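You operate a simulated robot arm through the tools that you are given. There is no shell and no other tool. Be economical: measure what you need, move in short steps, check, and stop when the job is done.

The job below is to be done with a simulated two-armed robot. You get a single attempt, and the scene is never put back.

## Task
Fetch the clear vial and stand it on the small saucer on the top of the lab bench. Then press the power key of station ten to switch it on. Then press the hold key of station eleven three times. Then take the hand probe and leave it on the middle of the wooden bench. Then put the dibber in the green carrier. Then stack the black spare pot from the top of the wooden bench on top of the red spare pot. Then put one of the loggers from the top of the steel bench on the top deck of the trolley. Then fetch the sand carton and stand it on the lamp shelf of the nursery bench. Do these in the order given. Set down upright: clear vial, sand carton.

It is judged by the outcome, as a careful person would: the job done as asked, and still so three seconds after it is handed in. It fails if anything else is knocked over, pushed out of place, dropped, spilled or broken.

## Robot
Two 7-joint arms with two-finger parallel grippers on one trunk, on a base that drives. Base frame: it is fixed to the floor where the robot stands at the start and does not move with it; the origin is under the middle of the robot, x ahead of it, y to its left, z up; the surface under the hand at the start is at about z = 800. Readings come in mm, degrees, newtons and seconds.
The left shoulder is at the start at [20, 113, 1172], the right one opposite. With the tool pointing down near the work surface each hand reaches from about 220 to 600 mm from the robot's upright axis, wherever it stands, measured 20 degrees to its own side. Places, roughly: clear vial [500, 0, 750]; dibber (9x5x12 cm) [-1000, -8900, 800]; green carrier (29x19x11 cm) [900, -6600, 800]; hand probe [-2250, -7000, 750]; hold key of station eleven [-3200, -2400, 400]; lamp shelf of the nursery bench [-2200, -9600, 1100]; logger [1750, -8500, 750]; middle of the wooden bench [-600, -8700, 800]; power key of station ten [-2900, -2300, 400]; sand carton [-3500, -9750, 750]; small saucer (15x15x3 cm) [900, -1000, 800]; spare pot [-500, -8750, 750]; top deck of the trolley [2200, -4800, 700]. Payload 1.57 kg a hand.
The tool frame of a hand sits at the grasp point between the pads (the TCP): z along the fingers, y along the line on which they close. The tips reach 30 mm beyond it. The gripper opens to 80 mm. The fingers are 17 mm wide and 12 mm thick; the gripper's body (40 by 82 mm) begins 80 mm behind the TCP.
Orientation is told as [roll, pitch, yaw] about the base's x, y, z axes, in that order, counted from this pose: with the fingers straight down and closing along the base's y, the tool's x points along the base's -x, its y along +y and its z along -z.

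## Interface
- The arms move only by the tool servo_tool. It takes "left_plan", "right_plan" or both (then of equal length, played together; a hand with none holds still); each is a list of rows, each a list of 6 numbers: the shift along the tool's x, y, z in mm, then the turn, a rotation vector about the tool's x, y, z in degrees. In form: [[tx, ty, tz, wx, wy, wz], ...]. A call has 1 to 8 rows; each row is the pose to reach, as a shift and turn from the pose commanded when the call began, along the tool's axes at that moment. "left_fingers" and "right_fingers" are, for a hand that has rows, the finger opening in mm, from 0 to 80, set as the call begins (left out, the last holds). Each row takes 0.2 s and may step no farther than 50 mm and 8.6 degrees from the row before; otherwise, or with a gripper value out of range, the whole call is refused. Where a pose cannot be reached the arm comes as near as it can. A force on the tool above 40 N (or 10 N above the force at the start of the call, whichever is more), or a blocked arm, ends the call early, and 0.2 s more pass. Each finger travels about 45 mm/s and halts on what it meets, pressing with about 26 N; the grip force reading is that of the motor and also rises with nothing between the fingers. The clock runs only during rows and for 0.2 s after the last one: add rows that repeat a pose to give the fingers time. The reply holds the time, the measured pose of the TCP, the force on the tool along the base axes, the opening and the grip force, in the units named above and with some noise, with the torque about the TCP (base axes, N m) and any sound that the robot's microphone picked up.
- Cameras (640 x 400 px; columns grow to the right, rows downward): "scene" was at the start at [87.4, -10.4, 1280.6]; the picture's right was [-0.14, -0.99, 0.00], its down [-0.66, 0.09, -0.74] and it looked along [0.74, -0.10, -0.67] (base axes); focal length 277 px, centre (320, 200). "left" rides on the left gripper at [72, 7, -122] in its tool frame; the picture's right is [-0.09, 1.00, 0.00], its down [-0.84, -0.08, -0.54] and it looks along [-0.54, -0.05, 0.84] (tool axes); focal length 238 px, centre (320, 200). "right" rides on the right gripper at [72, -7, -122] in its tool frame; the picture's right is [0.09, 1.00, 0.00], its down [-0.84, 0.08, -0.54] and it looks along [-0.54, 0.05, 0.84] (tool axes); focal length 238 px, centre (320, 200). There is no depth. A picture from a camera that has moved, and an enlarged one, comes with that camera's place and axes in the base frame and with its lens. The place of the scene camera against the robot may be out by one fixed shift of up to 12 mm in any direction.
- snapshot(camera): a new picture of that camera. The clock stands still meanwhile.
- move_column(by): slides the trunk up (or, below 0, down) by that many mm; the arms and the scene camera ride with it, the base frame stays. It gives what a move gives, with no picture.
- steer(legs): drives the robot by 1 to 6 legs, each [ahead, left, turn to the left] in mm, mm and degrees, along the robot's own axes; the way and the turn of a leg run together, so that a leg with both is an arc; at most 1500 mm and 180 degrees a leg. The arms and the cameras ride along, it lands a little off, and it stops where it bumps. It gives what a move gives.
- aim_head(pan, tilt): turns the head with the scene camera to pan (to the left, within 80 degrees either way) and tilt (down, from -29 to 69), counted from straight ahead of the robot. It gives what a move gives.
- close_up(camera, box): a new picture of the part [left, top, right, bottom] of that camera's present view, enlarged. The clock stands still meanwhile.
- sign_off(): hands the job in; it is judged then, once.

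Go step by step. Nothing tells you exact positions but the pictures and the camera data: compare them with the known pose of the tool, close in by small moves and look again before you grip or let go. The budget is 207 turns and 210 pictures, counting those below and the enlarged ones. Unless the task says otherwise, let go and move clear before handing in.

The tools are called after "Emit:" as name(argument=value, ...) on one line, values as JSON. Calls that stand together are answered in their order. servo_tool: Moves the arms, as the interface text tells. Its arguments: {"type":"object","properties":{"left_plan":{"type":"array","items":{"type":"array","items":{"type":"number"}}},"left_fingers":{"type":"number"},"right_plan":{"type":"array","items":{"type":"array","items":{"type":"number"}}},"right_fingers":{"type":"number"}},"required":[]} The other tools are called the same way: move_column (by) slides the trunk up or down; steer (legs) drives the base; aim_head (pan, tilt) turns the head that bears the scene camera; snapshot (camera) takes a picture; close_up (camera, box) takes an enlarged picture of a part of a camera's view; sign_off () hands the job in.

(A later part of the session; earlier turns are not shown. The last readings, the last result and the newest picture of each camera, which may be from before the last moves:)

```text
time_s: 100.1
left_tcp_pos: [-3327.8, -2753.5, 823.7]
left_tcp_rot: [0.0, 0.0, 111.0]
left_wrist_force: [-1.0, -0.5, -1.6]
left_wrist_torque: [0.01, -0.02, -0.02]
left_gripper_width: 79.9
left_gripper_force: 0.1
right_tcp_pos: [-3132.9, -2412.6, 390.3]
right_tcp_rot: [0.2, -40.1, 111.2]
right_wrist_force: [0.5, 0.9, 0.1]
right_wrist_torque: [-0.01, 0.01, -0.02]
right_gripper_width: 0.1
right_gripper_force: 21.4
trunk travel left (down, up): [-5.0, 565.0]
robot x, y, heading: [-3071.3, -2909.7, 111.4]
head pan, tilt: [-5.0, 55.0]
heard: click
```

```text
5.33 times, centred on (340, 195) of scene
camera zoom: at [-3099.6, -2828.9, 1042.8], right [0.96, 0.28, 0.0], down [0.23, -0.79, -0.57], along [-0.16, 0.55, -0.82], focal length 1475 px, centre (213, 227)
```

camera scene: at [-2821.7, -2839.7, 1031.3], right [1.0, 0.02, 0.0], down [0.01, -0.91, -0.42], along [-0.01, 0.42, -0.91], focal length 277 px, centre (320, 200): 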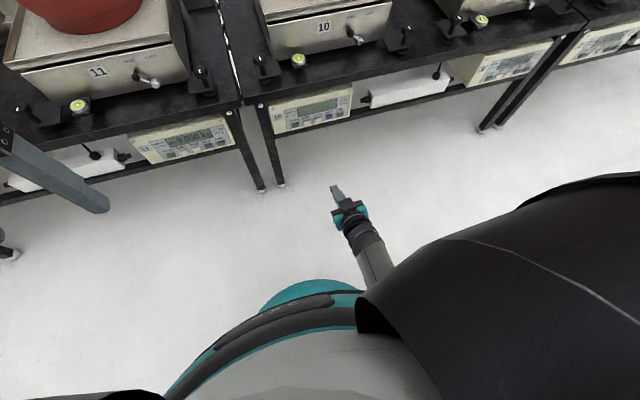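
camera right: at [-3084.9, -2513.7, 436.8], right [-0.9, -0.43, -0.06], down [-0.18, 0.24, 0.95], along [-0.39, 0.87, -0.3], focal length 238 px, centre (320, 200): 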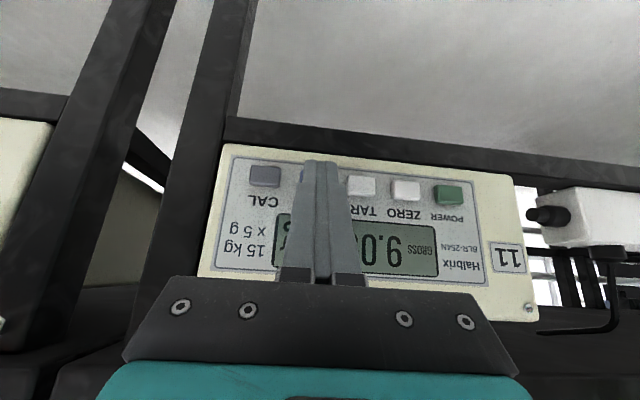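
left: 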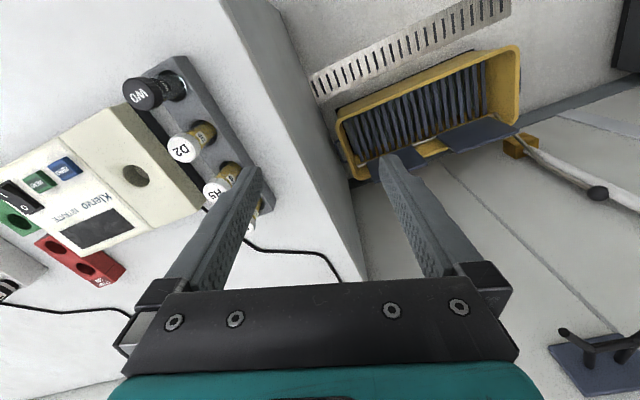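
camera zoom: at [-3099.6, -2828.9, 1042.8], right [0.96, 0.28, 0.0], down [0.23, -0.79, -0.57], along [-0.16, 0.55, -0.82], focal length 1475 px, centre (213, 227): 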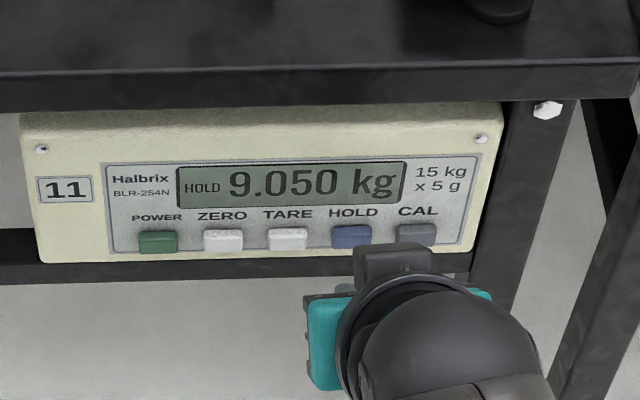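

Three presses confirmed (HOLD → GROSS → HOLD). I'll back off from the row and fold the right hand up to a travel pose.

Emit:
steer(legs=[[-140, 0, 0]])

Emit:
servo_tool(right_plan=[[-13, 0, -38, 0, 5, 0], [-26, 0, -77, 0, 10, 0], [-39, 0, -115, 0, 15, 0], [-52, 0, -154, 0, 20, 0], [-65, 0, -192, 0, 25, 0], [-78, 0, -230, 0, 30, 0], [-91, 0, -268, 0, 35, 0], [-104, 0, -307, 0, 40, 0]])

Emit:
steer(legs=[[0, -1500, 0], [0, -1500, 0]])

Emit:
aim_head(pan=-80, tilt=20)

Emit:
snapshot(camera="scene")

```text
time_s: 101.4
left_tcp_pos: [-3277.1, -2879.9, 822.8]
left_tcp_rot: [-0.1, 0.0, 111.2]
left_wrist_force: [0.7, 0.1, -0.2]
left_wrist_torque: [-0.02, 0.0, -0.02]
left_gripper_width: 79.9
left_gripper_force: 0.1
right_tcp_pos: [-3084.3, -2541.2, 387.8]
right_tcp_rot: [0.2, -40.0, 111.2]
right_wrist_force: [-0.5, 0.2, -0.1]
right_wrist_torque: [-0.01, -0.01, -0.02]
right_gripper_width: 0.0
right_gripper_force: 21.6
trunk travel left (down, up): [-5.0, 565.0]
robot x, y, heading: [-3021.7, -3037.2, 111.5]
head pan, tilt: [-5.0, 55.0]
```

```text
time_s: 103.0
left_tcp_pos: [-3277.6, -2881.0, 822.3]
left_tcp_rot: [0.1, 0.0, 111.1]
left_wrist_force: [-0.2, -0.5, -0.3]
left_wrist_torque: [0.01, -0.02, -0.02]
left_gripper_width: 80.1
left_gripper_force: 0.1
right_tcp_pos: [-2965.3, -2599.0, 607.9]
right_tcp_rot: [-10.9, -5.4, 108.8]
right_wrist_force: [0.7, -0.1, 0.5]
right_wrist_torque: [0.02, -0.02, -0.01]
right_gripper_width: 0.0
right_gripper_force: 21.4
right hand out of reach, approached as far as the arm can: row 7
trunk travel left (down, up): [-5.0, 565.0]
robot x, y, heading: [-3022.4, -3036.6, 111.1]
head pan, tilt: [-5.0, 55.0]
stopped in row 7 (right hand): the arm was blocked; the commanded pose is now the measured one
```

```text
time_s: 117.5
left_tcp_pos: [-487.6, -1781.3, 823.3]
left_tcp_rot: [0.0, 0.0, 111.7]
left_wrist_force: [-0.1, 0.5, 0.7]
left_wrist_torque: [-0.01, 0.02, -0.01]
left_gripper_width: 80.1
left_gripper_force: 0.2
right_tcp_pos: [-180.4, -1496.5, 607.5]
right_tcp_rot: [-10.7, -5.3, 109.6]
right_wrist_force: [0.0, -0.1, 1.0]
right_wrist_torque: [0.02, 0.03, -0.05]
right_gripper_width: 0.0
right_gripper_force: 21.0
trunk travel left (down, up): [-5.0, 565.0]
robot x, y, heading: [-229.5, -1932.2, 112.0]
head pan, tilt: [-5.0, 55.0]
```

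```text
time_s: 119.0
left_tcp_pos: [-487.8, -1781.9, 823.0]
left_tcp_rot: [0.0, 0.0, 111.8]
left_wrist_force: [0.3, 0.7, -0.6]
left_wrist_torque: [0.01, -0.01, 0.01]
left_gripper_width: 80.1
left_gripper_force: 0.1
right_tcp_pos: [-179.8, -1495.9, 606.0]
right_tcp_rot: [-10.7, -5.2, 109.5]
right_wrist_force: [-0.6, 0.4, 0.2]
right_wrist_torque: [-0.03, -0.03, -0.02]
right_gripper_width: 0.2
right_gripper_force: 21.7
trunk travel left (down, up): [-5.0, 565.0]
robot x, y, heading: [-225.1, -1932.2, 112.0]
head pan, tilt: [-80.0, 20.0]
```

```text
152 pictures are left
camera scene: at [-159.4, -1873.4, 1094.9], right [0.53, -0.85, 0.0], down [-0.29, -0.18, -0.94], along [0.8, 0.5, -0.34], focal length 277 px, centre (320, 200)
```

scene: 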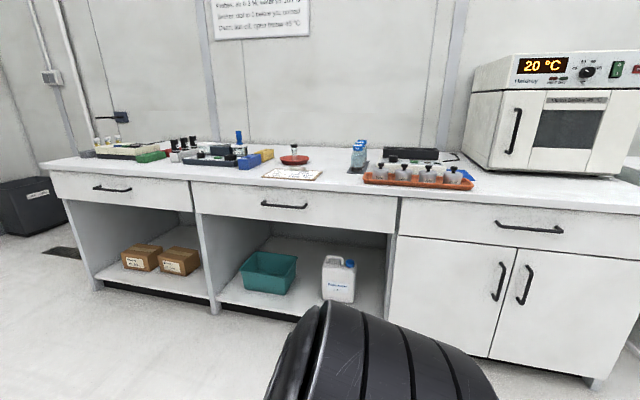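

The vial still stands on the saucer, and the corridor along the bench is free. I'll raise the trunk, tidy the right hand, and turn toward the far side of the room.

Emit:
move_column(by=340)

Emit:
servo_tool(right_plan=[[0, -8, -40, -5, 2.6, -1.2], [0, -8, -80, -10.7, 5.2, -2.4], [0, -8, -120, -10.7, 5.2, -2.4]])

Emit:
steer(legs=[[0, 0, -90], [0, 0, -91]])

Emit:
aim_head(pan=0, tilt=22)

Emit:
snapshot(camera="scene")

```text
time_s: 122.3
left_tcp_pos: [-487.6, -1779.6, 1162.1]
left_tcp_rot: [-0.1, 0.1, 111.9]
left_wrist_force: [0.0, 0.2, 0.2]
left_wrist_torque: [-0.01, -0.04, 0.0]
left_gripper_width: 79.8
left_gripper_force: 0.1
right_tcp_pos: [-179.2, -1496.8, 946.3]
right_tcp_rot: [-10.7, -5.4, 109.6]
right_wrist_force: [-0.1, -0.5, 0.0]
right_wrist_torque: [0.02, -0.01, 0.03]
right_gripper_width: 0.0
right_gripper_force: 21.7
trunk travel left (down, up): [-345.0, 225.0]
robot x, y, heading: [-228.9, -1932.5, 112.0]
head pan, tilt: [-80.0, 20.0]
```

```text
time_s: 122.8
left_tcp_pos: [-488.8, -1779.9, 1163.8]
left_tcp_rot: [0.0, 0.0, 111.8]
left_wrist_force: [0.4, -0.3, -0.7]
left_wrist_torque: [-0.01, -0.02, -0.01]
left_gripper_width: 80.1
left_gripper_force: 0.0
right_tcp_pos: [-109.9, -1466.2, 980.5]
right_tcp_rot: [-13.0, -2.6, 106.7]
right_wrist_force: [-0.9, 0.7, 0.2]
right_wrist_torque: [0.0, -0.05, 0.0]
right_gripper_width: 0.0
right_gripper_force: 21.4
right hand out of reach, approached as far as the arm can: row 1, 2
trunk travel left (down, up): [-345.0, 225.0]
robot x, y, heading: [-228.9, -1934.6, 111.8]
head pan, tilt: [-80.0, 20.0]
stopped in row 2 (right hand): the arm was blocked; the commanded pose is now the measured one
```

```text
time_s: 130.8
left_tcp_pos: [27.5, -2087.4, 1164.1]
left_tcp_rot: [0.0, 0.0, -68.8]
left_wrist_force: [-0.2, 0.1, 0.2]
left_wrist_torque: [0.02, 0.01, 0.0]
left_gripper_width: 79.9
left_gripper_force: 0.0
right_tcp_pos: [-352.6, -2396.7, 979.5]
right_tcp_rot: [-13.0, -2.7, -73.6]
right_wrist_force: [-0.3, -0.3, -1.0]
right_wrist_torque: [-0.01, -0.01, 0.03]
right_gripper_width: 0.0
right_gripper_force: 21.0
trunk travel left (down, up): [-345.0, 225.0]
robot x, y, heading: [-230.2, -1931.4, -68.4]
head pan, tilt: [-80.0, 20.0]
```

```text
time_s: 132.3
left_tcp_pos: [28.4, -2086.8, 1162.4]
left_tcp_rot: [-0.1, 0.0, -68.8]
left_wrist_force: [-0.2, -0.1, -0.2]
left_wrist_torque: [0.03, -0.01, -0.01]
left_gripper_width: 80.1
left_gripper_force: 0.0
right_tcp_pos: [-352.6, -2397.8, 981.3]
right_tcp_rot: [-13.0, -2.6, -73.9]
right_wrist_force: [-0.9, -0.1, -0.9]
right_wrist_torque: [0.01, 0.05, 0.02]
right_gripper_width: 0.0
right_gripper_force: 20.9
trunk travel left (down, up): [-345.0, 225.0]
robot x, y, heading: [-227.5, -1932.8, -68.7]
head pan, tilt: [0.0, 22.0]
```

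```text
151 pictures are left
camera scene: at [-197.3, -2027.7, 1431.7], right [-0.93, -0.36, 0.0], down [-0.14, 0.35, -0.93], along [0.34, -0.86, -0.37], focal length 277 px, centre (320, 200)
```

scene: 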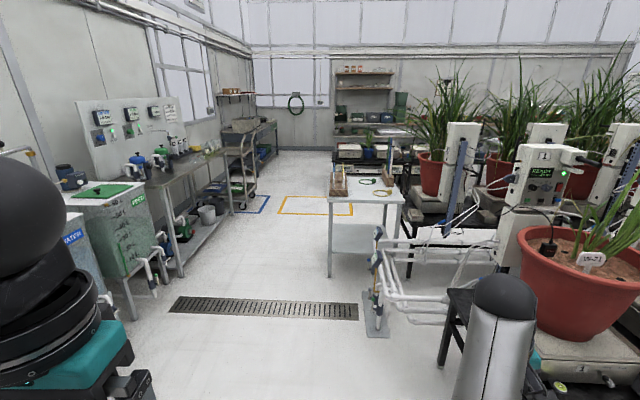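

The corridor ahead is clear about 700 mm to my left, but the right arm sits near a pot. I'll slide left first and then try to untangle the right arm.

Emit:
steer(legs=[[0, 550, 0]])

Emit:
servo_tool(right_plan=[[0, 30, 0, 0, 0, 0], [0, 60, 0, 0, 0, 0], [0, 90, 0, 0, 0, 0], [0, 120, 0, 0, 0, 0]])

Emit:
aim_head(pan=-30, tilt=45)

Emit:
snapshot(camera="scene")

```text
time_s: 135.5
left_tcp_pos: [539.8, -1892.2, 1162.6]
left_tcp_rot: [0.0, 0.0, -69.0]
left_wrist_force: [-0.1, 0.9, 0.8]
left_wrist_torque: [0.01, 0.0, 0.02]
left_gripper_width: 80.1
left_gripper_force: 0.0
right_tcp_pos: [158.1, -2197.6, 980.6]
right_tcp_rot: [-13.0, -2.6, -74.1]
right_wrist_force: [-0.6, 1.3, -0.3]
right_wrist_torque: [0.01, 0.01, 0.0]
right_gripper_width: 0.0
right_gripper_force: 21.5
trunk travel left (down, up): [-345.0, 225.0]
robot x, y, heading: [281.5, -1735.1, -68.8]
head pan, tilt: [0.0, 22.0]
```

```text
time_s: 136.4
left_tcp_pos: [539.5, -1890.1, 1163.7]
left_tcp_rot: [0.0, 0.0, -69.0]
left_wrist_force: [0.2, 0.1, -0.3]
left_wrist_torque: [0.01, 0.0, 0.01]
left_gripper_width: 80.0
left_gripper_force: 0.0
right_tcp_pos: [173.0, -2210.2, 980.9]
right_tcp_rot: [-21.0, -5.8, -78.2]
right_wrist_force: [-0.2, 1.0, 0.9]
right_wrist_torque: [0.0, 0.02, 0.0]
right_gripper_width: 0.0
right_gripper_force: 21.7
trunk travel left (down, up): [-345.0, 225.0]
robot x, y, heading: [283.2, -1737.6, -69.0]
head pan, tilt: [0.0, 22.0]
stopped in row 4 (right hand): the arm was blocked; the commanded pose is now the measured one
```

```text
time_s: 137.3
left_tcp_pos: [539.5, -1889.6, 1163.2]
left_tcp_rot: [0.0, 0.1, -68.9]
left_wrist_force: [-1.0, 0.1, 0.4]
left_wrist_torque: [0.0, 0.0, 0.02]
left_gripper_width: 79.9
left_gripper_force: 0.0
right_tcp_pos: [172.8, -2209.2, 980.6]
right_tcp_rot: [-20.8, -6.0, -78.3]
right_wrist_force: [-0.3, 0.3, 0.1]
right_wrist_torque: [0.0, -0.03, -0.02]
right_gripper_width: 0.1
right_gripper_force: 21.5
trunk travel left (down, up): [-345.0, 225.0]
robot x, y, heading: [279.8, -1731.5, -69.0]
head pan, tilt: [-30.0, 45.0]
```

```text
150 pictures are left
camera scene: at [269.3, -1823.1, 1396.3], right [-0.99, 0.16, 0.0], down [0.11, 0.7, -0.71], along [-0.11, -0.7, -0.71], focal length 277 px, centre (320, 200)
```

scene: 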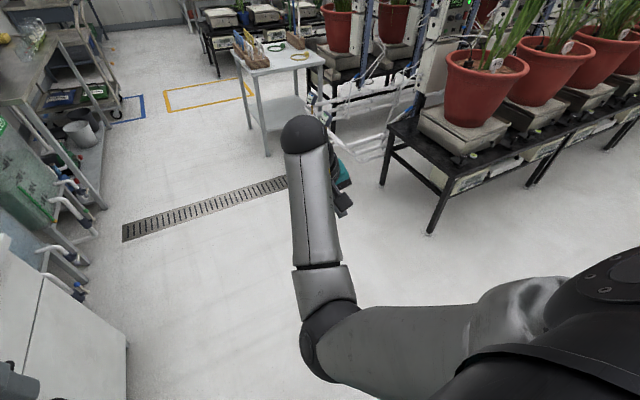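

The right elbow has swung inward against the trunk. I'll stretch the hand outward and forward so the elbow can unfold, leveling the hand on the way.

Emit:
servo_tool(right_plan=[[-20, -30, 0, 0, 0, 0], [-40, -60, 0, 0, 0, 0], [-60, -90, 0, -6, 2, -3], [-80, -120, 0, -12, 4, -6], [-100, -150, 0, -18, 5, -8], [-120, -170, 0, -20.8, 6, -9.3]])

Emit:
snapshot(camera="scene")

```text
time_s: 138.7
left_tcp_pos: [539.3, -1890.7, 1162.9]
left_tcp_rot: [0.0, -0.1, -69.0]
left_wrist_force: [0.5, -0.6, -0.6]
left_wrist_torque: [0.04, 0.0, 0.01]
left_gripper_width: 79.9
left_gripper_force: 0.1
right_tcp_pos: [41.5, -2353.2, 1054.9]
right_tcp_rot: [-0.1, 1.6, -70.1]
right_wrist_force: [0.2, -0.7, -0.8]
right_wrist_torque: [-0.03, 0.02, -0.01]
right_gripper_width: 0.0
right_gripper_force: 21.3
trunk travel left (down, up): [-345.0, 225.0]
robot x, y, heading: [283.2, -1736.5, -68.8]
head pan, tilt: [-30.0, 45.0]
```

```text
149 pictures are left
camera scene: at [268.8, -1823.1, 1396.3], right [-0.99, 0.16, 0.0], down [0.11, 0.7, -0.71], along [-0.11, -0.7, -0.71], focal length 277 px, centre (320, 200)
```

scene: 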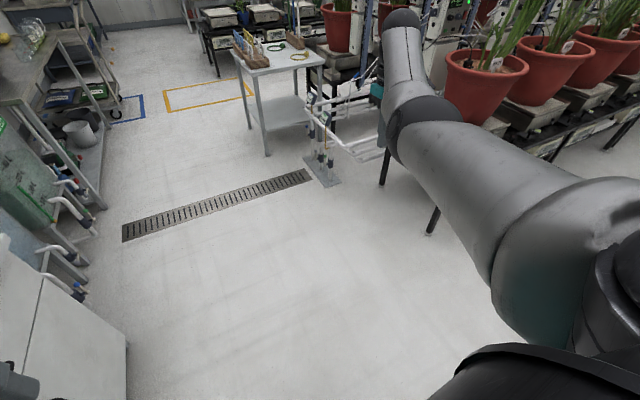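

Emit:
servo_tool(right_plan=[[-20, 20, -40, 0, 0, 0], [-40, 40, -80, 0, 0, 0], [-50, 70, -120, 0, 0, 0], [-50, 105, -150, 0, 0, 0], [-50, 140, -150, 0, 0, 0], [-20, 160, -150, 0, 0, 0], [10, 160, -150, 0, 0, 0], [45, 160, -150, 0, 0, 0]])

Emit:
snapshot(camera="scene")

```text
refused: row 3 steps farther than a row can; nothing moved
```

```text
148 pictures are left
camera scene: at [268.8, -1823.1, 1396.3], right [-0.99, 0.16, 0.0], down [0.11, 0.7, -0.71], along [-0.11, -0.7, -0.71], focal length 277 px, centre (320, 200)
```

scene: 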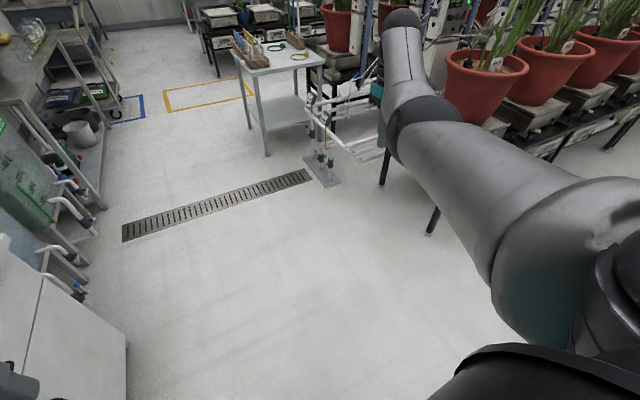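

Emit:
servo_tool(right_plan=[[-15, 20, -40, 0, 0, 0], [-30, 40, -80, 0, 0, 0], [-35, 65, -120, 0, 0, 0], [-35, 100, -150, 0, 0, 0], [-35, 140, -150, 0, 0, 0], [-5, 160, -150, 0, 0, 0], [35, 165, -150, 0, 0, 0], [80, 165, -150, 0, 0, 0]])

Emit:
snapshot(camera="scene")

```text
time_s: 140.5
left_tcp_pos: [538.2, -1889.5, 1163.0]
left_tcp_rot: [0.0, 0.0, -69.0]
left_wrist_force: [0.1, -0.6, 0.4]
left_wrist_torque: [-0.03, -0.06, 0.0]
left_gripper_width: 79.8
left_gripper_force: 0.1
right_tcp_pos: [149.0, -2226.9, 1206.0]
right_tcp_rot: [-0.2, 1.8, -70.1]
right_wrist_force: [-0.3, -0.7, 0.3]
right_wrist_torque: [-0.01, -0.03, 0.01]
right_gripper_width: 0.0
right_gripper_force: 21.2
right hand out of reach, approached as far as the arm can: row 8
trunk travel left (down, up): [-345.0, 225.0]
robot x, y, heading: [284.4, -1732.7, -69.3]
head pan, tilt: [-30.0, 45.0]
```

```text
147 pictures are left
camera scene: at [267.6, -1822.7, 1396.3], right [-0.99, 0.16, 0.0], down [0.11, 0.7, -0.71], along [-0.11, -0.7, -0.71], focal length 277 px, centre (320, 200)
```

scene: 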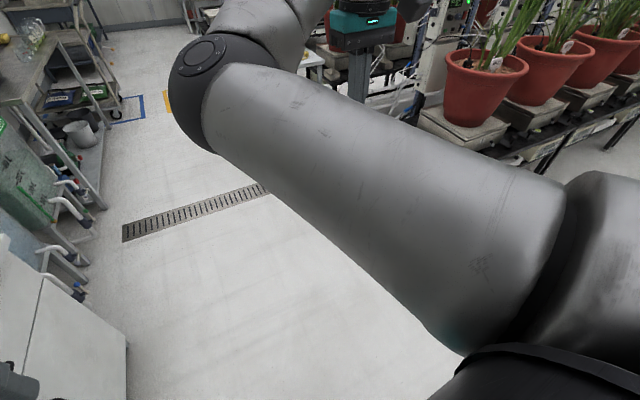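

The elbow stays on the inner side, so I'll do the remaining handling with the healthy left arm. I'll park the right hand out to the side, lower, where it doesn't block the view.

Emit:
servo_tool(right_plan=[[10, -30, 30, 0, 0, 0], [20, -60, 60, 0, 0, 0], [35, -85, 95, 0, 0, 0], [50, -110, 130, 0, 0, 0], [65, -130, 165, 0, 0, 0], [80, -150, 200, 0, 0, 0]])

Emit:
aim_head(pan=0, tilt=35)

Emit:
snapshot(camera="scene")

```text
time_s: 141.9
left_tcp_pos: [538.8, -1890.7, 1162.9]
left_tcp_rot: [0.0, 0.0, -69.0]
left_wrist_force: [0.2, 0.4, 0.1]
left_wrist_torque: [0.01, 0.0, -0.02]
left_gripper_width: 79.9
left_gripper_force: 0.0
right_tcp_pos: [-19.3, -2198.3, 1008.2]
right_tcp_rot: [-0.2, 1.7, -70.1]
right_wrist_force: [0.3, -0.3, 0.0]
right_wrist_torque: [0.03, 0.0, -0.01]
right_gripper_width: 0.0
right_gripper_force: 21.6
trunk travel left (down, up): [-345.0, 225.0]
robot x, y, heading: [283.4, -1737.0, -69.1]
head pan, tilt: [-30.0, 45.0]
```

```text
time_s: 142.9
left_tcp_pos: [540.1, -1890.6, 1163.7]
left_tcp_rot: [0.0, -0.1, -69.0]
left_wrist_force: [0.5, 0.0, -0.1]
left_wrist_torque: [0.02, -0.01, -0.03]
left_gripper_width: 80.2
left_gripper_force: 0.0
right_tcp_pos: [-19.5, -2199.1, 1007.9]
right_tcp_rot: [-0.3, 1.7, -70.1]
right_wrist_force: [1.2, -0.5, 0.4]
right_wrist_torque: [0.03, -0.01, -0.03]
right_gripper_width: 0.3
right_gripper_force: 21.5
trunk travel left (down, up): [-345.0, 225.0]
robot x, y, heading: [284.2, -1736.1, -68.9]
head pan, tilt: [0.0, 35.0]
```

```text
146 pictures are left
camera scene: at [313.4, -1825.0, 1411.1], right [-0.93, -0.36, 0.0], down [-0.21, 0.54, -0.82], along [0.29, -0.76, -0.57], focal length 277 px, centre (320, 200)
```

scene: 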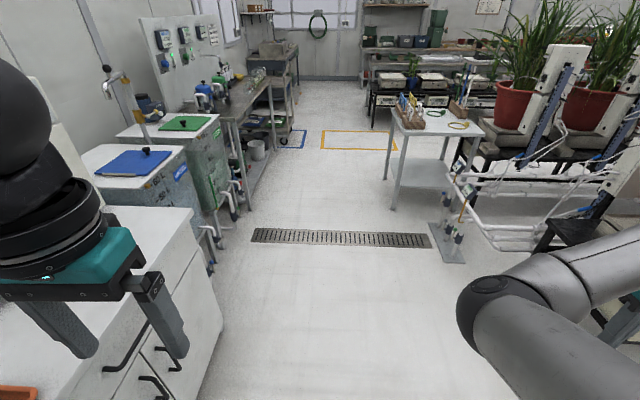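

The way ahead is clear. I'll drive forward past the drain, keeping left of the white table.

Emit:
steer(legs=[[0, 60, 0], [1500, 0, 0], [1100, 0, 0]])

Emit:
aim_head(pan=-20, tilt=22)

Emit:
snapshot(camera="scene")

Emit:
aim_head(pan=-75, tilt=22)

Emit:
snapshot(camera="scene")

```text
time_s: 156.1
left_tcp_pos: [1480.4, -4314.3, 1163.6]
left_tcp_rot: [0.0, 0.0, -70.4]
left_wrist_force: [0.0, 0.2, 0.1]
left_wrist_torque: [0.0, 0.01, -0.02]
left_gripper_width: 80.2
left_gripper_force: 0.0
right_tcp_pos: [913.6, -4608.6, 1008.2]
right_tcp_rot: [-0.2, 1.8, -71.6]
right_wrist_force: [0.0, -0.3, 0.0]
right_wrist_torque: [0.03, 0.0, -0.03]
right_gripper_width: 0.0
right_gripper_force: 21.2
trunk travel left (down, up): [-345.0, 225.0]
robot x, y, heading: [1228.9, -4150.1, -70.4]
head pan, tilt: [0.0, 35.0]
```

```text
time_s: 156.9
left_tcp_pos: [1480.6, -4314.3, 1162.9]
left_tcp_rot: [0.0, 0.0, -70.5]
left_wrist_force: [-0.2, 0.1, 0.6]
left_wrist_torque: [-0.02, -0.01, 0.03]
left_gripper_width: 80.1
left_gripper_force: 0.0
right_tcp_pos: [914.6, -4608.4, 1008.2]
right_tcp_rot: [-0.2, 1.7, -71.5]
right_wrist_force: [0.3, -0.5, 0.2]
right_wrist_torque: [0.02, 0.0, 0.02]
right_gripper_width: 0.2
right_gripper_force: 21.1
trunk travel left (down, up): [-345.0, 225.0]
robot x, y, heading: [1227.1, -4150.9, -70.5]
head pan, tilt: [-20.0, 22.0]
```

```text
145 pictures are left
camera scene: at [1225.6, -4253.3, 1431.6], right [-1.0, 0.01, 0.0], down [0.0, 0.38, -0.93], along [-0.01, -0.93, -0.38], focal length 277 px, centre (320, 200)
```

scene: 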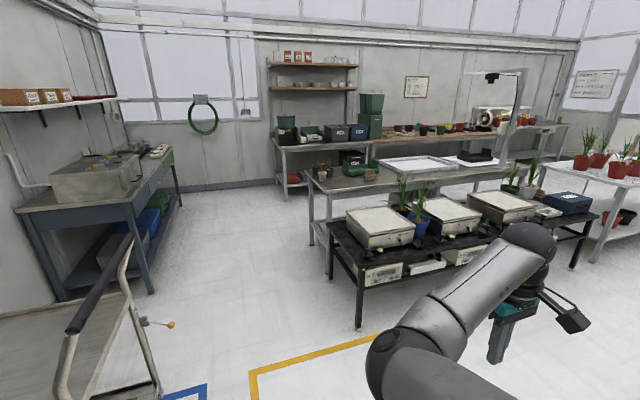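

```text
time_s: 158.2
left_tcp_pos: [1479.6, -4314.5, 1163.5]
left_tcp_rot: [0.0, 0.0, -70.5]
left_wrist_force: [0.5, 0.1, 0.2]
left_wrist_torque: [0.0, 0.0, 0.01]
left_gripper_width: 79.9
left_gripper_force: 0.0
right_tcp_pos: [914.5, -4608.3, 1007.6]
right_tcp_rot: [-0.3, 1.9, -71.5]
right_wrist_force: [0.0, -0.3, 0.8]
right_wrist_torque: [0.0, -0.05, -0.02]
right_gripper_width: 0.0
right_gripper_force: 21.3
trunk travel left (down, up): [-345.0, 225.0]
robot x, y, heading: [1227.3, -4150.4, -70.4]
head pan, tilt: [-75.0, 22.0]
```

```text
144 pictures are left
camera scene: at [1149.8, -4213.3, 1431.7], right [-0.57, 0.82, 0.0], down [0.31, 0.21, -0.93], along [-0.76, -0.53, -0.37], focal length 277 px, centre (320, 200)
```

scene: 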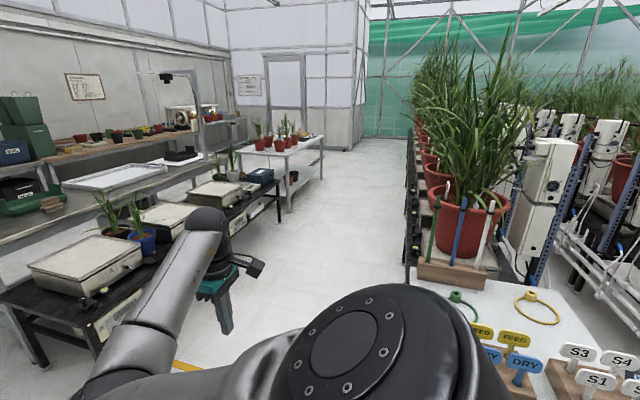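

The probe should be on the white table with red pots. The aisle between the black scale bench and the plant rows leads there, so I'll go forward to its middle and slide right in stages.

Emit:
steer(legs=[[520, 0, 1.4], [0, -1500, 0], [0, -1400, 0]])

Emit:
aim_head(pan=-50, tilt=25)

Emit:
snapshot(camera="scene")

```text
time_s: 174.7
left_tcp_pos: [-1011.4, -5842.7, 1164.2]
left_tcp_rot: [0.1, 0.1, -70.1]
left_wrist_force: [0.4, -0.2, -0.2]
left_wrist_torque: [-0.01, 0.02, 0.0]
left_gripper_width: 79.8
left_gripper_force: 0.1
right_tcp_pos: [-1574.8, -6140.5, 1006.5]
right_tcp_rot: [-0.2, 1.7, -71.3]
right_wrist_force: [0.1, -0.2, -0.3]
right_wrist_torque: [-0.01, -0.02, 0.0]
right_gripper_width: 0.0
right_gripper_force: 21.4
trunk travel left (down, up): [-345.0, 225.0]
robot x, y, heading: [-1261.8, -5682.0, -70.3]
head pan, tilt: [-75.0, 22.0]
```

```text
time_s: 175.6
left_tcp_pos: [-1010.5, -5843.2, 1163.8]
left_tcp_rot: [0.0, -0.1, -70.2]
left_wrist_force: [0.1, 0.4, -0.2]
left_wrist_torque: [0.0, 0.0, 0.01]
left_gripper_width: 79.9
left_gripper_force: 0.0
right_tcp_pos: [-1574.0, -6140.8, 1006.7]
right_tcp_rot: [-0.2, 1.8, -71.2]
right_wrist_force: [0.0, 0.6, -0.6]
right_wrist_torque: [-0.02, -0.01, 0.02]
right_gripper_width: 0.2
right_gripper_force: 21.4
trunk travel left (down, up): [-345.0, 225.0]
robot x, y, heading: [-1264.0, -5677.2, -70.3]
head pan, tilt: [-50.0, 25.0]
```

```text
143 pictures are left
camera scene: at [-1311.7, -5769.9, 1426.9], right [-0.86, 0.5, 0.0], down [0.21, 0.37, -0.91], along [-0.46, -0.78, -0.42], focal length 277 px, centre (320, 200)
```

scene: 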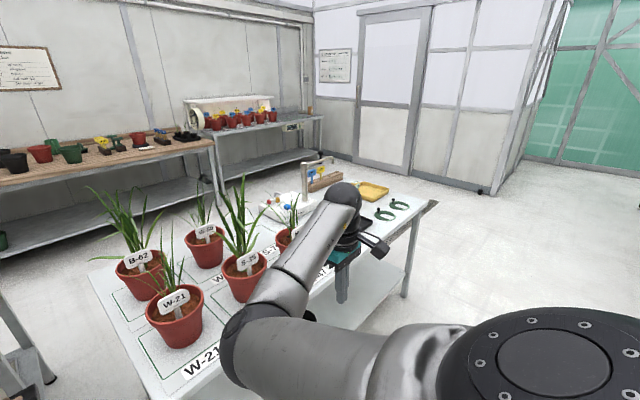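

Emit:
steer(legs=[[0, -1480, 1.3]])

Emit:
aim_head(pan=10, tilt=30)

Emit:
snapshot(camera="scene")

```text
time_s: 183.0
left_tcp_pos: [-2395.8, -6367.1, 1162.8]
left_tcp_rot: [0.0, 0.0, -68.0]
left_wrist_force: [0.1, 0.8, 0.5]
left_wrist_torque: [0.01, -0.01, 0.01]
left_gripper_width: 80.0
left_gripper_force: 0.0
right_tcp_pos: [-2948.6, -6686.3, 1006.9]
right_tcp_rot: [-0.1, 1.8, -69.0]
right_wrist_force: [-0.1, -0.1, -0.4]
right_wrist_torque: [0.0, 0.0, -0.01]
right_gripper_width: 0.2
right_gripper_force: 21.4
trunk travel left (down, up): [-345.0, 225.0]
robot x, y, heading: [-2657.5, -6217.7, -67.7]
head pan, tilt: [-50.0, 25.0]
```

```text
time_s: 184.3
left_tcp_pos: [-2395.5, -6365.9, 1162.2]
left_tcp_rot: [0.1, 0.0, -68.0]
left_wrist_force: [-0.1, -0.1, -0.1]
left_wrist_torque: [-0.01, 0.02, -0.01]
left_gripper_width: 80.0
left_gripper_force: 0.0
right_tcp_pos: [-2948.9, -6686.5, 1006.5]
right_tcp_rot: [-0.3, 1.8, -69.0]
right_wrist_force: [0.8, -0.5, -0.6]
right_wrist_torque: [0.0, -0.02, -0.01]
right_gripper_width: 0.0
right_gripper_force: 21.3
trunk travel left (down, up): [-345.0, 225.0]
robot x, y, heading: [-2655.8, -6216.1, -68.1]
head pan, tilt: [10.0, 30.0]
```

```text
142 pictures are left
camera scene: at [-2608.2, -6300.8, 1418.9], right [-0.85, -0.53, 0.0], down [-0.27, 0.42, -0.87], along [0.46, -0.73, -0.5], focal length 277 px, centre (320, 200)
```

scene: 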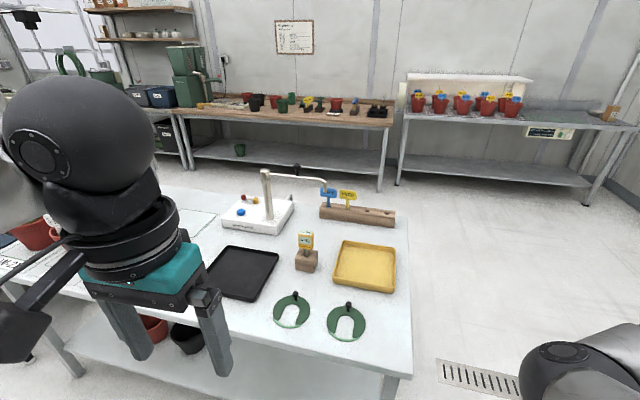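

Emit:
close_up(camera="scene", box=[200, 160, 420, 350])

Emit:
close_up(camera="scene", box=[270, 210, 350, 290])

Emit:
close_up(camera="scene", box=[170, 70, 410, 190])

```text
2.11 times, centred on (310, 255) of scene
camera zoom: at [-2608.2, -6300.8, 1418.9], right [-0.85, -0.53, 0.0], down [-0.27, 0.42, -0.87], along [0.46, -0.73, -0.5], focal length 582 px, centre (341, 84)
```

zoom: 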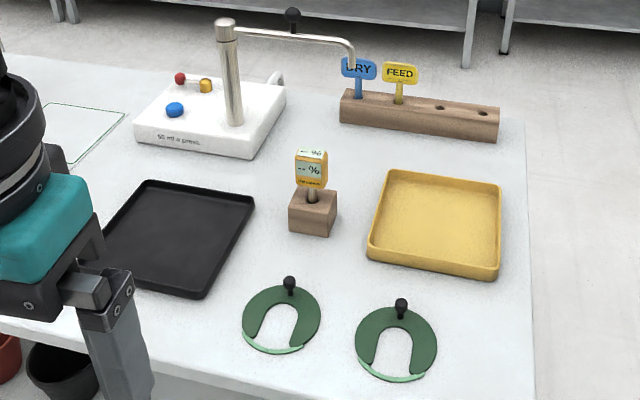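

```text
5.00 times, centred on (310, 250) of scene
camera zoom: at [-2608.2, -6300.8, 1418.9], right [-0.85, -0.53, 0.0], down [-0.27, 0.42, -0.87], along [0.46, -0.73, -0.5], focal length 1383 px, centre (370, -50)
```

zoom: 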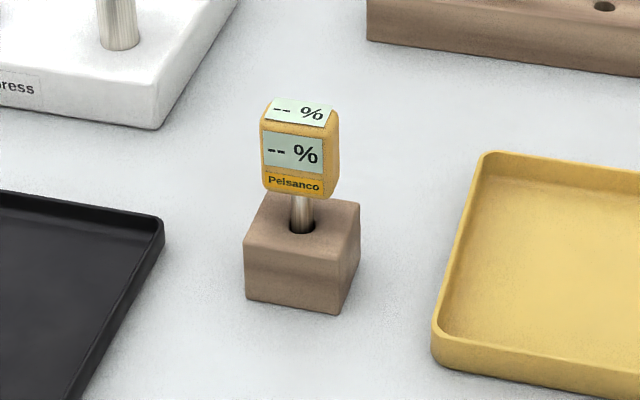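

```text
2.67 times, centred on (290, 130) of scene
camera zoom: at [-2608.2, -6300.8, 1418.9], right [-0.85, -0.53, 0.0], down [-0.27, 0.42, -0.87], along [0.46, -0.73, -0.5], focal length 738 px, centre (400, 387)
```

zoom: 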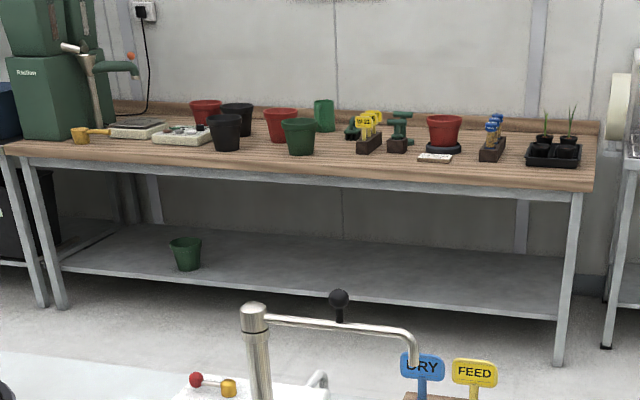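

The hand probe is the yellow Pelsanco device standing in the small wooden block, near [-2204, -6857]. I'll drive closer and bring the left hand above it.

Emit:
steer(legs=[[290, 0, -1]])

Emit:
servo_tool(left_plan=[[-45, 0, 0, 0, 0, 0], [-90, 0, 0, 0, 0, 0], [-135, 0, 0, 0, 0, 0], [-170, 0, 0, 0, 0, 0]], left_fingers=70)

Emit:
snapshot(camera="left")

Emit:
snapshot(camera="scene")

```text
time_s: 186.3
left_tcp_pos: [-2290.9, -6647.5, 1163.4]
left_tcp_rot: [0.1, -0.1, -69.2]
left_wrist_force: [0.2, -1.0, 0.3]
left_wrist_torque: [0.01, -0.02, -0.01]
left_gripper_width: 80.0
left_gripper_force: 0.0
right_tcp_pos: [-2851.3, -6954.6, 1006.8]
right_tcp_rot: [-0.2, 1.8, -70.3]
right_wrist_force: [-0.1, -0.1, 0.4]
right_wrist_torque: [0.02, 0.0, -0.03]
right_gripper_width: 0.0
right_gripper_force: 21.1
trunk travel left (down, up): [-345.0, 225.0]
robot x, y, heading: [-2547.0, -6490.0, -68.9]
head pan, tilt: [10.0, 30.0]
```

```text
time_s: 187.3
left_tcp_pos: [-2230.9, -6805.7, 1163.6]
left_tcp_rot: [0.0, 0.0, -69.2]
left_wrist_force: [0.2, 0.7, 0.1]
left_wrist_torque: [0.02, 0.01, -0.01]
left_gripper_width: 70.1
left_gripper_force: 0.0
right_tcp_pos: [-2850.3, -6952.8, 1006.3]
right_tcp_rot: [-0.3, 1.8, -70.3]
right_wrist_force: [0.6, -0.6, -0.1]
right_wrist_torque: [-0.02, 0.02, 0.0]
right_gripper_width: 0.1
right_gripper_force: 21.1
trunk travel left (down, up): [-345.0, 225.0]
robot x, y, heading: [-2546.1, -6488.2, -69.1]
head pan, tilt: [10.0, 30.0]
```

```text
138 pictures are left
camera left: at [-2250.6, -6736.7, 1285.6], right [0.96, 0.27, 0.0], down [0.22, -0.81, 0.54], along [0.14, -0.52, -0.84], focal length 238 px, centre (320, 200)
```

left: 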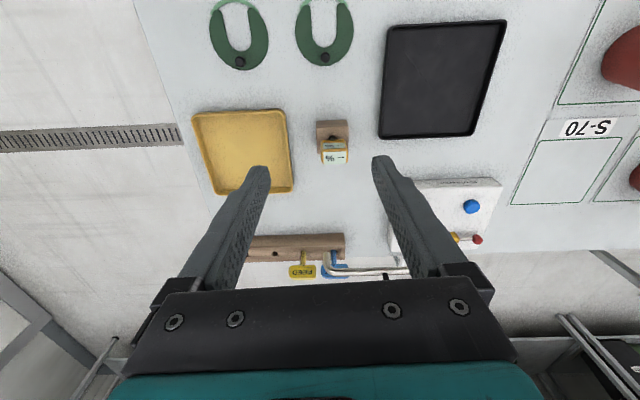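

```text
137 pictures are left
camera scene: at [-2502.2, -6576.4, 1418.8], right [-0.86, -0.51, 0.0], down [-0.26, 0.43, -0.87], along [0.44, -0.74, -0.5], focal length 277 px, centre (320, 200)
```

scene: 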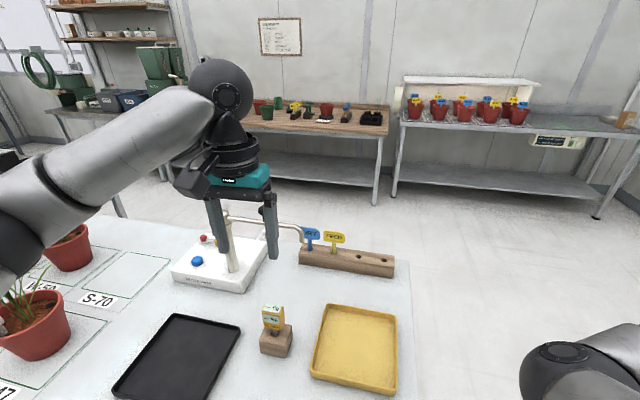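

Emit:
servo_tool(left_plan=[[-42, 8, 30, 0, 0, 0], [-84, 16, 60, 0, 0, 0], [-84, 16, 105, 0, 0, 0], [-84, 16, 150, 0, 0, 0], [-84, 16, 190, 0, 0, 0]])

Emit:
snapshot(camera="left")

Emit:
close_up(camera="scene", box=[190, 160, 360, 370])

```text
refused: row 1 steps farther than a row can; nothing moved
```

```text
136 pictures are left
camera left: at [-2250.6, -6736.7, 1285.6], right [0.96, 0.27, 0.0], down [0.22, -0.81, 0.54], along [0.14, -0.52, -0.84], focal length 238 px, centre (320, 200)
```

left: 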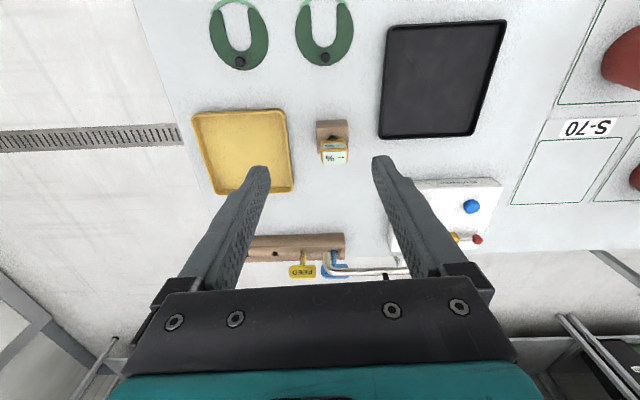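

```text
1.90 times, centred on (275, 265) of scene
camera zoom: at [-2502.2, -6576.4, 1418.8], right [-0.86, -0.51, 0.0], down [-0.26, 0.43, -0.87], along [0.44, -0.74, -0.5], focal length 527 px, centre (406, 76)
```

zoom: 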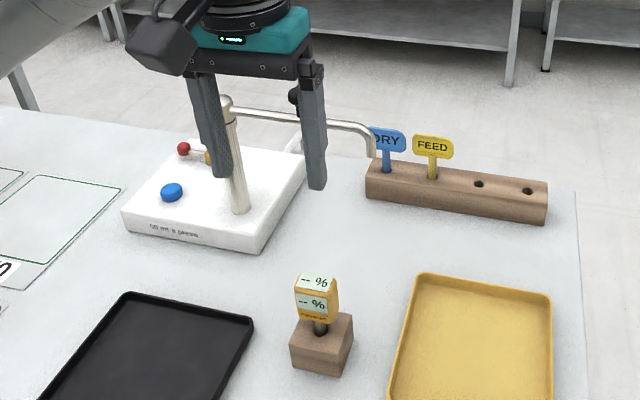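

Emit:
servo_tool(left_plan=[[-42, 8, 0, 0, 0, 0], [-84, 16, 15, 0, 0, 0], [-84, 16, 60, 0, 0, 0], [-84, 16, 105, 0, 0, 0], [-84, 16, 150, 0, 0, 0], [-84, 16, 190, 0, 0, 0]])

Emit:
snapshot(camera="left")

Emit:
close_up(camera="scene", box=[190, 160, 360, 370])

```text
time_s: 188.7
left_tcp_pos: [-2188.1, -6878.3, 973.2]
left_tcp_rot: [-0.1, -0.1, -69.3]
left_wrist_force: [0.1, 0.2, 0.5]
left_wrist_torque: [-0.02, -0.02, 0.03]
left_gripper_width: 70.1
left_gripper_force: 0.1
right_tcp_pos: [-2849.6, -6953.2, 1006.5]
right_tcp_rot: [-0.2, 1.8, -70.3]
right_wrist_force: [-0.9, 0.0, 1.3]
right_wrist_torque: [0.0, -0.03, -0.03]
right_gripper_width: 0.2
right_gripper_force: 21.4
trunk travel left (down, up): [-345.0, 225.0]
robot x, y, heading: [-2548.1, -6493.8, -68.9]
head pan, tilt: [10.0, 30.0]
```

```text
134 pictures are left
camera left: at [-2207.4, -6808.7, 1095.4], right [0.96, 0.27, 0.0], down [0.23, -0.81, 0.54], along [0.14, -0.52, -0.84], focal length 238 px, centre (320, 200)
```

left: 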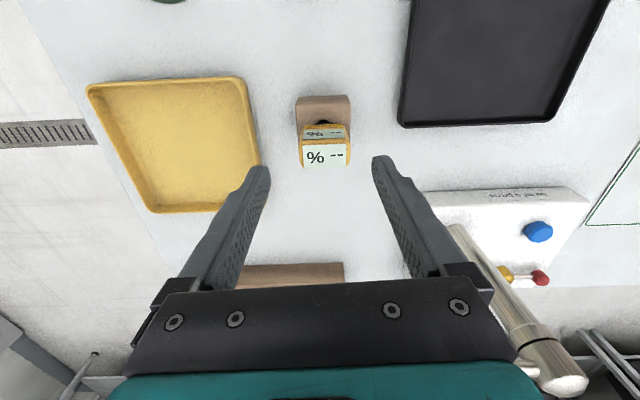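

```text
1.90 times, centred on (275, 265) of scene
camera zoom: at [-2502.0, -6576.0, 1418.9], right [-0.86, -0.51, 0.0], down [-0.26, 0.43, -0.87], along [0.44, -0.74, -0.5], focal length 527 px, centre (406, 76)
```

zoom: 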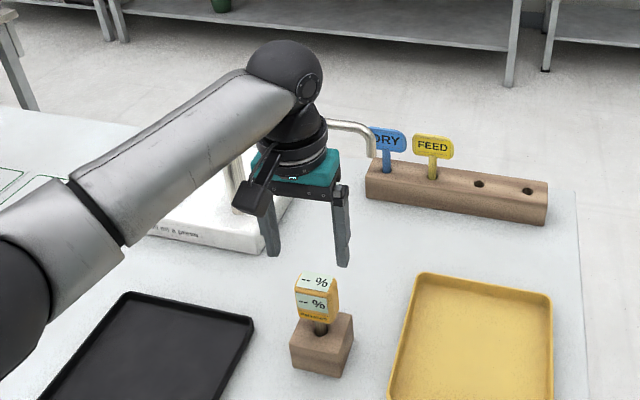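

Emit:
servo_tool(left_plan=[[-17, 2, 20, 0, 0, 0], [-17, 2, 60, 0, 0, 0], [-17, 2, 70, 0, 0, 0]])

Emit:
snapshot(camera="left")

Emit:
close_up(camera="scene", box=[220, 220, 330, 360])

```text
time_s: 189.5
left_tcp_pos: [-2179.2, -6892.2, 903.7]
left_tcp_rot: [0.0, -0.1, -69.2]
left_wrist_force: [0.7, -0.1, 0.1]
left_wrist_torque: [0.02, -0.01, 0.01]
left_gripper_width: 70.1
left_gripper_force: 0.0
right_tcp_pos: [-2850.0, -6954.2, 1007.8]
right_tcp_rot: [-0.1, 1.7, -70.3]
right_wrist_force: [0.2, -0.5, -0.2]
right_wrist_torque: [-0.01, -0.01, 0.02]
right_gripper_width: 0.1
right_gripper_force: 21.9
trunk travel left (down, up): [-345.0, 225.0]
robot x, y, heading: [-2549.4, -6489.5, -69.1]
head pan, tilt: [10.0, 30.0]
```

```text
132 pictures are left
camera left: at [-2198.3, -6823.6, 1026.2], right [0.96, 0.27, 0.0], down [0.23, -0.81, 0.54], along [0.15, -0.52, -0.84], focal length 238 px, centre (320, 200)
```

left: 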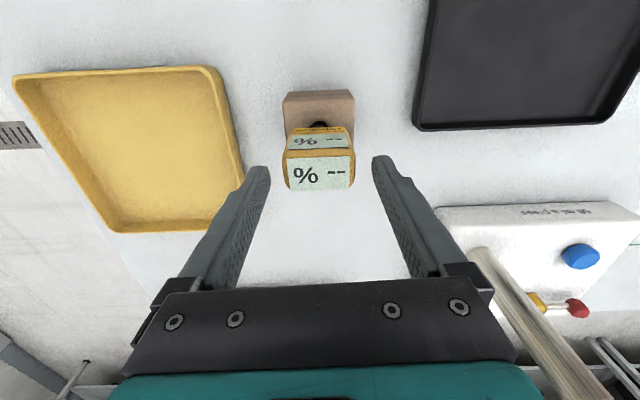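

```text
2.86 times, centred on (275, 290) of scene
camera zoom: at [-2502.1, -6575.9, 1418.9], right [-0.86, -0.51, 0.0], down [-0.26, 0.43, -0.87], along [0.44, -0.74, -0.5], focal length 790 px, centre (449, -57)
```

zoom: 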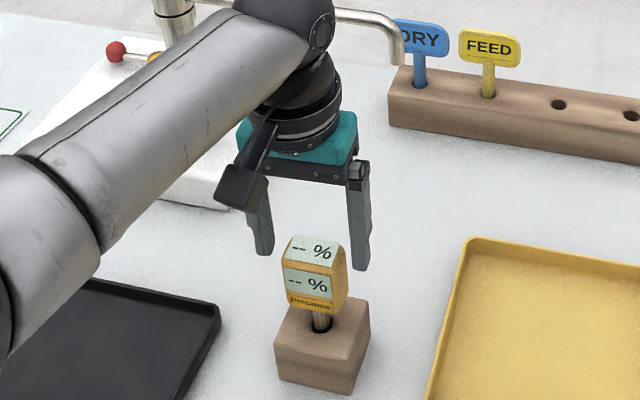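

Well centred; the head is about 48 mm wide with its top near z≈877. I'll descend 42 mm and close.

Emit:
servo_tool(left_plan=[[0, 0, 15, 0, 0, 0], [0, 0, 30, 0, 0, 0], [0, 0, 42, 0, 0, 0], [0, 0, 42, 0, 0, 0]])

Emit:
servo_tool(left_plan=[[0, 0, 0, 0, 0, 0], [0, 0, 0, 0, 0, 0], [0, 0, 0, 0, 0, 0]], left_fingers=20)

Emit:
snapshot(camera="left")

Emit:
close_up(camera="scene", box=[220, 220, 330, 360])

```text
time_s: 190.5
left_tcp_pos: [-2177.0, -6892.8, 861.8]
left_tcp_rot: [0.1, 0.0, -69.1]
left_wrist_force: [0.4, -0.7, 0.4]
left_wrist_torque: [0.04, -0.02, 0.0]
left_gripper_width: 69.9
left_gripper_force: 0.1
right_tcp_pos: [-2850.7, -6954.6, 1007.4]
right_tcp_rot: [-0.2, 1.8, -70.4]
right_wrist_force: [0.2, -0.9, 0.1]
right_wrist_torque: [0.02, 0.0, -0.01]
right_gripper_width: 0.1
right_gripper_force: 21.6
trunk travel left (down, up): [-345.0, 225.0]
robot x, y, heading: [-2547.7, -6490.8, -68.8]
head pan, tilt: [10.0, 30.0]
```

```text
time_s: 191.3
left_tcp_pos: [-2178.8, -6893.6, 861.8]
left_tcp_rot: [0.0, 0.0, -69.3]
left_wrist_force: [-0.7, 0.5, -0.3]
left_wrist_torque: [0.01, -0.01, 0.01]
left_gripper_width: 49.7
left_gripper_force: 26.4
right_tcp_pos: [-2850.6, -6954.2, 1007.1]
right_tcp_rot: [-0.2, 1.8, -70.3]
right_wrist_force: [0.5, 0.5, -0.6]
right_wrist_torque: [0.02, -0.01, -0.01]
right_gripper_width: 0.2
right_gripper_force: 21.5
trunk travel left (down, up): [-345.0, 225.0]
robot x, y, heading: [-2547.7, -6486.5, -69.1]
head pan, tilt: [10.0, 30.0]
```

```text
130 pictures are left
camera left: at [-2198.7, -6824.1, 985.1], right [0.96, 0.27, 0.0], down [0.23, -0.81, 0.54], along [0.14, -0.52, -0.84], focal length 238 px, centre (320, 200)
```

left: 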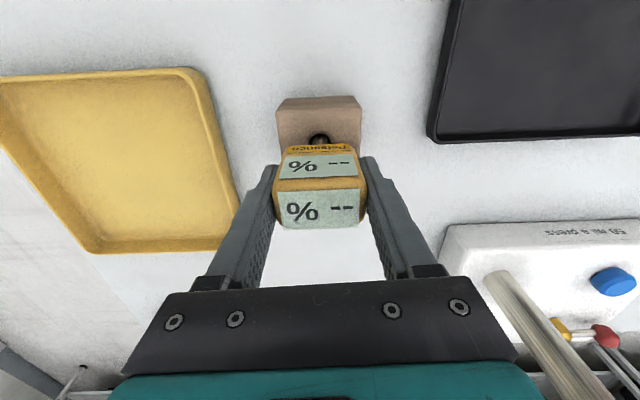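

```text
2.86 times, centred on (275, 290) of scene
camera zoom: at [-2502.0, -6575.9, 1418.9], right [-0.86, -0.51, 0.0], down [-0.26, 0.43, -0.87], along [0.44, -0.74, -0.5], focal length 790 px, centre (449, -57)
```

zoom: 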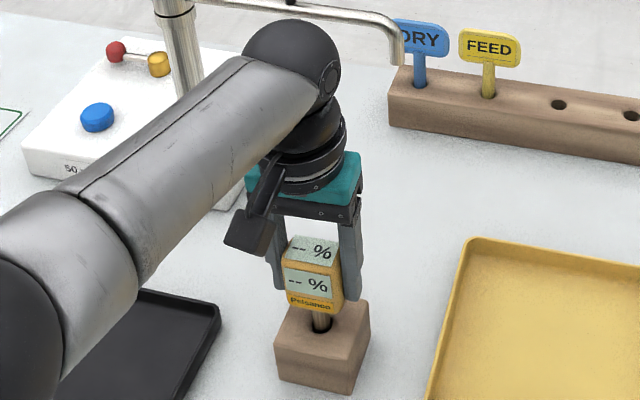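

Gripped at 50 mm. I'll lift straight up and see how long the probe is.

Emit:
servo_tool(left_plan=[[0, 0, -15, 0, 0, 0], [0, 0, -40, 0, 0, 0], [0, 0, -80, 0, 0, 0], [0, 0, -120, 0, 0, 0], [0, 0, -160, 0, 0, 0], [0, 0, -200, 0, 0, 0], [0, 0, -240, 0, 0, 0]])

Emit:
snapshot(camera="scene")

```text
time_s: 192.9
left_tcp_pos: [-2179.3, -6891.9, 1101.2]
left_tcp_rot: [0.0, 0.2, -69.1]
left_wrist_force: [0.2, -0.5, -0.1]
left_wrist_torque: [-0.01, 0.0, 0.02]
left_gripper_width: 49.6
left_gripper_force: 26.2
right_tcp_pos: [-2850.9, -6953.3, 1006.9]
right_tcp_rot: [-0.2, 1.6, -70.3]
right_wrist_force: [0.2, 0.0, 0.0]
right_wrist_torque: [-0.04, 0.03, 0.01]
right_gripper_width: 0.0
right_gripper_force: 20.9
trunk travel left (down, up): [-345.0, 225.0]
robot x, y, heading: [-2547.5, -6487.3, -68.8]
head pan, tilt: [10.0, 30.0]
```

```text
128 pictures are left
camera scene: at [-2502.4, -6575.8, 1418.9], right [-0.86, -0.51, 0.0], down [-0.26, 0.43, -0.87], along [0.44, -0.74, -0.5], focal length 277 px, centre (320, 200)
```

scene: 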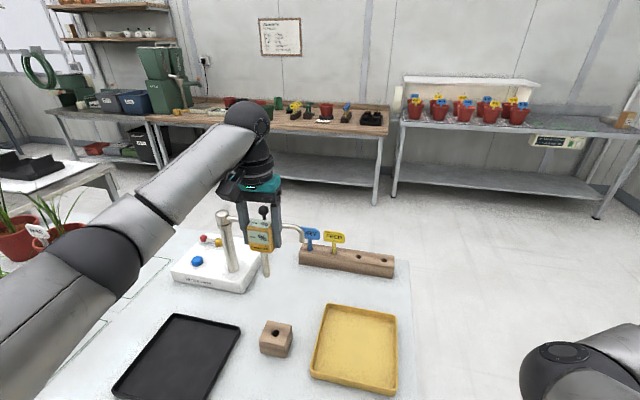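

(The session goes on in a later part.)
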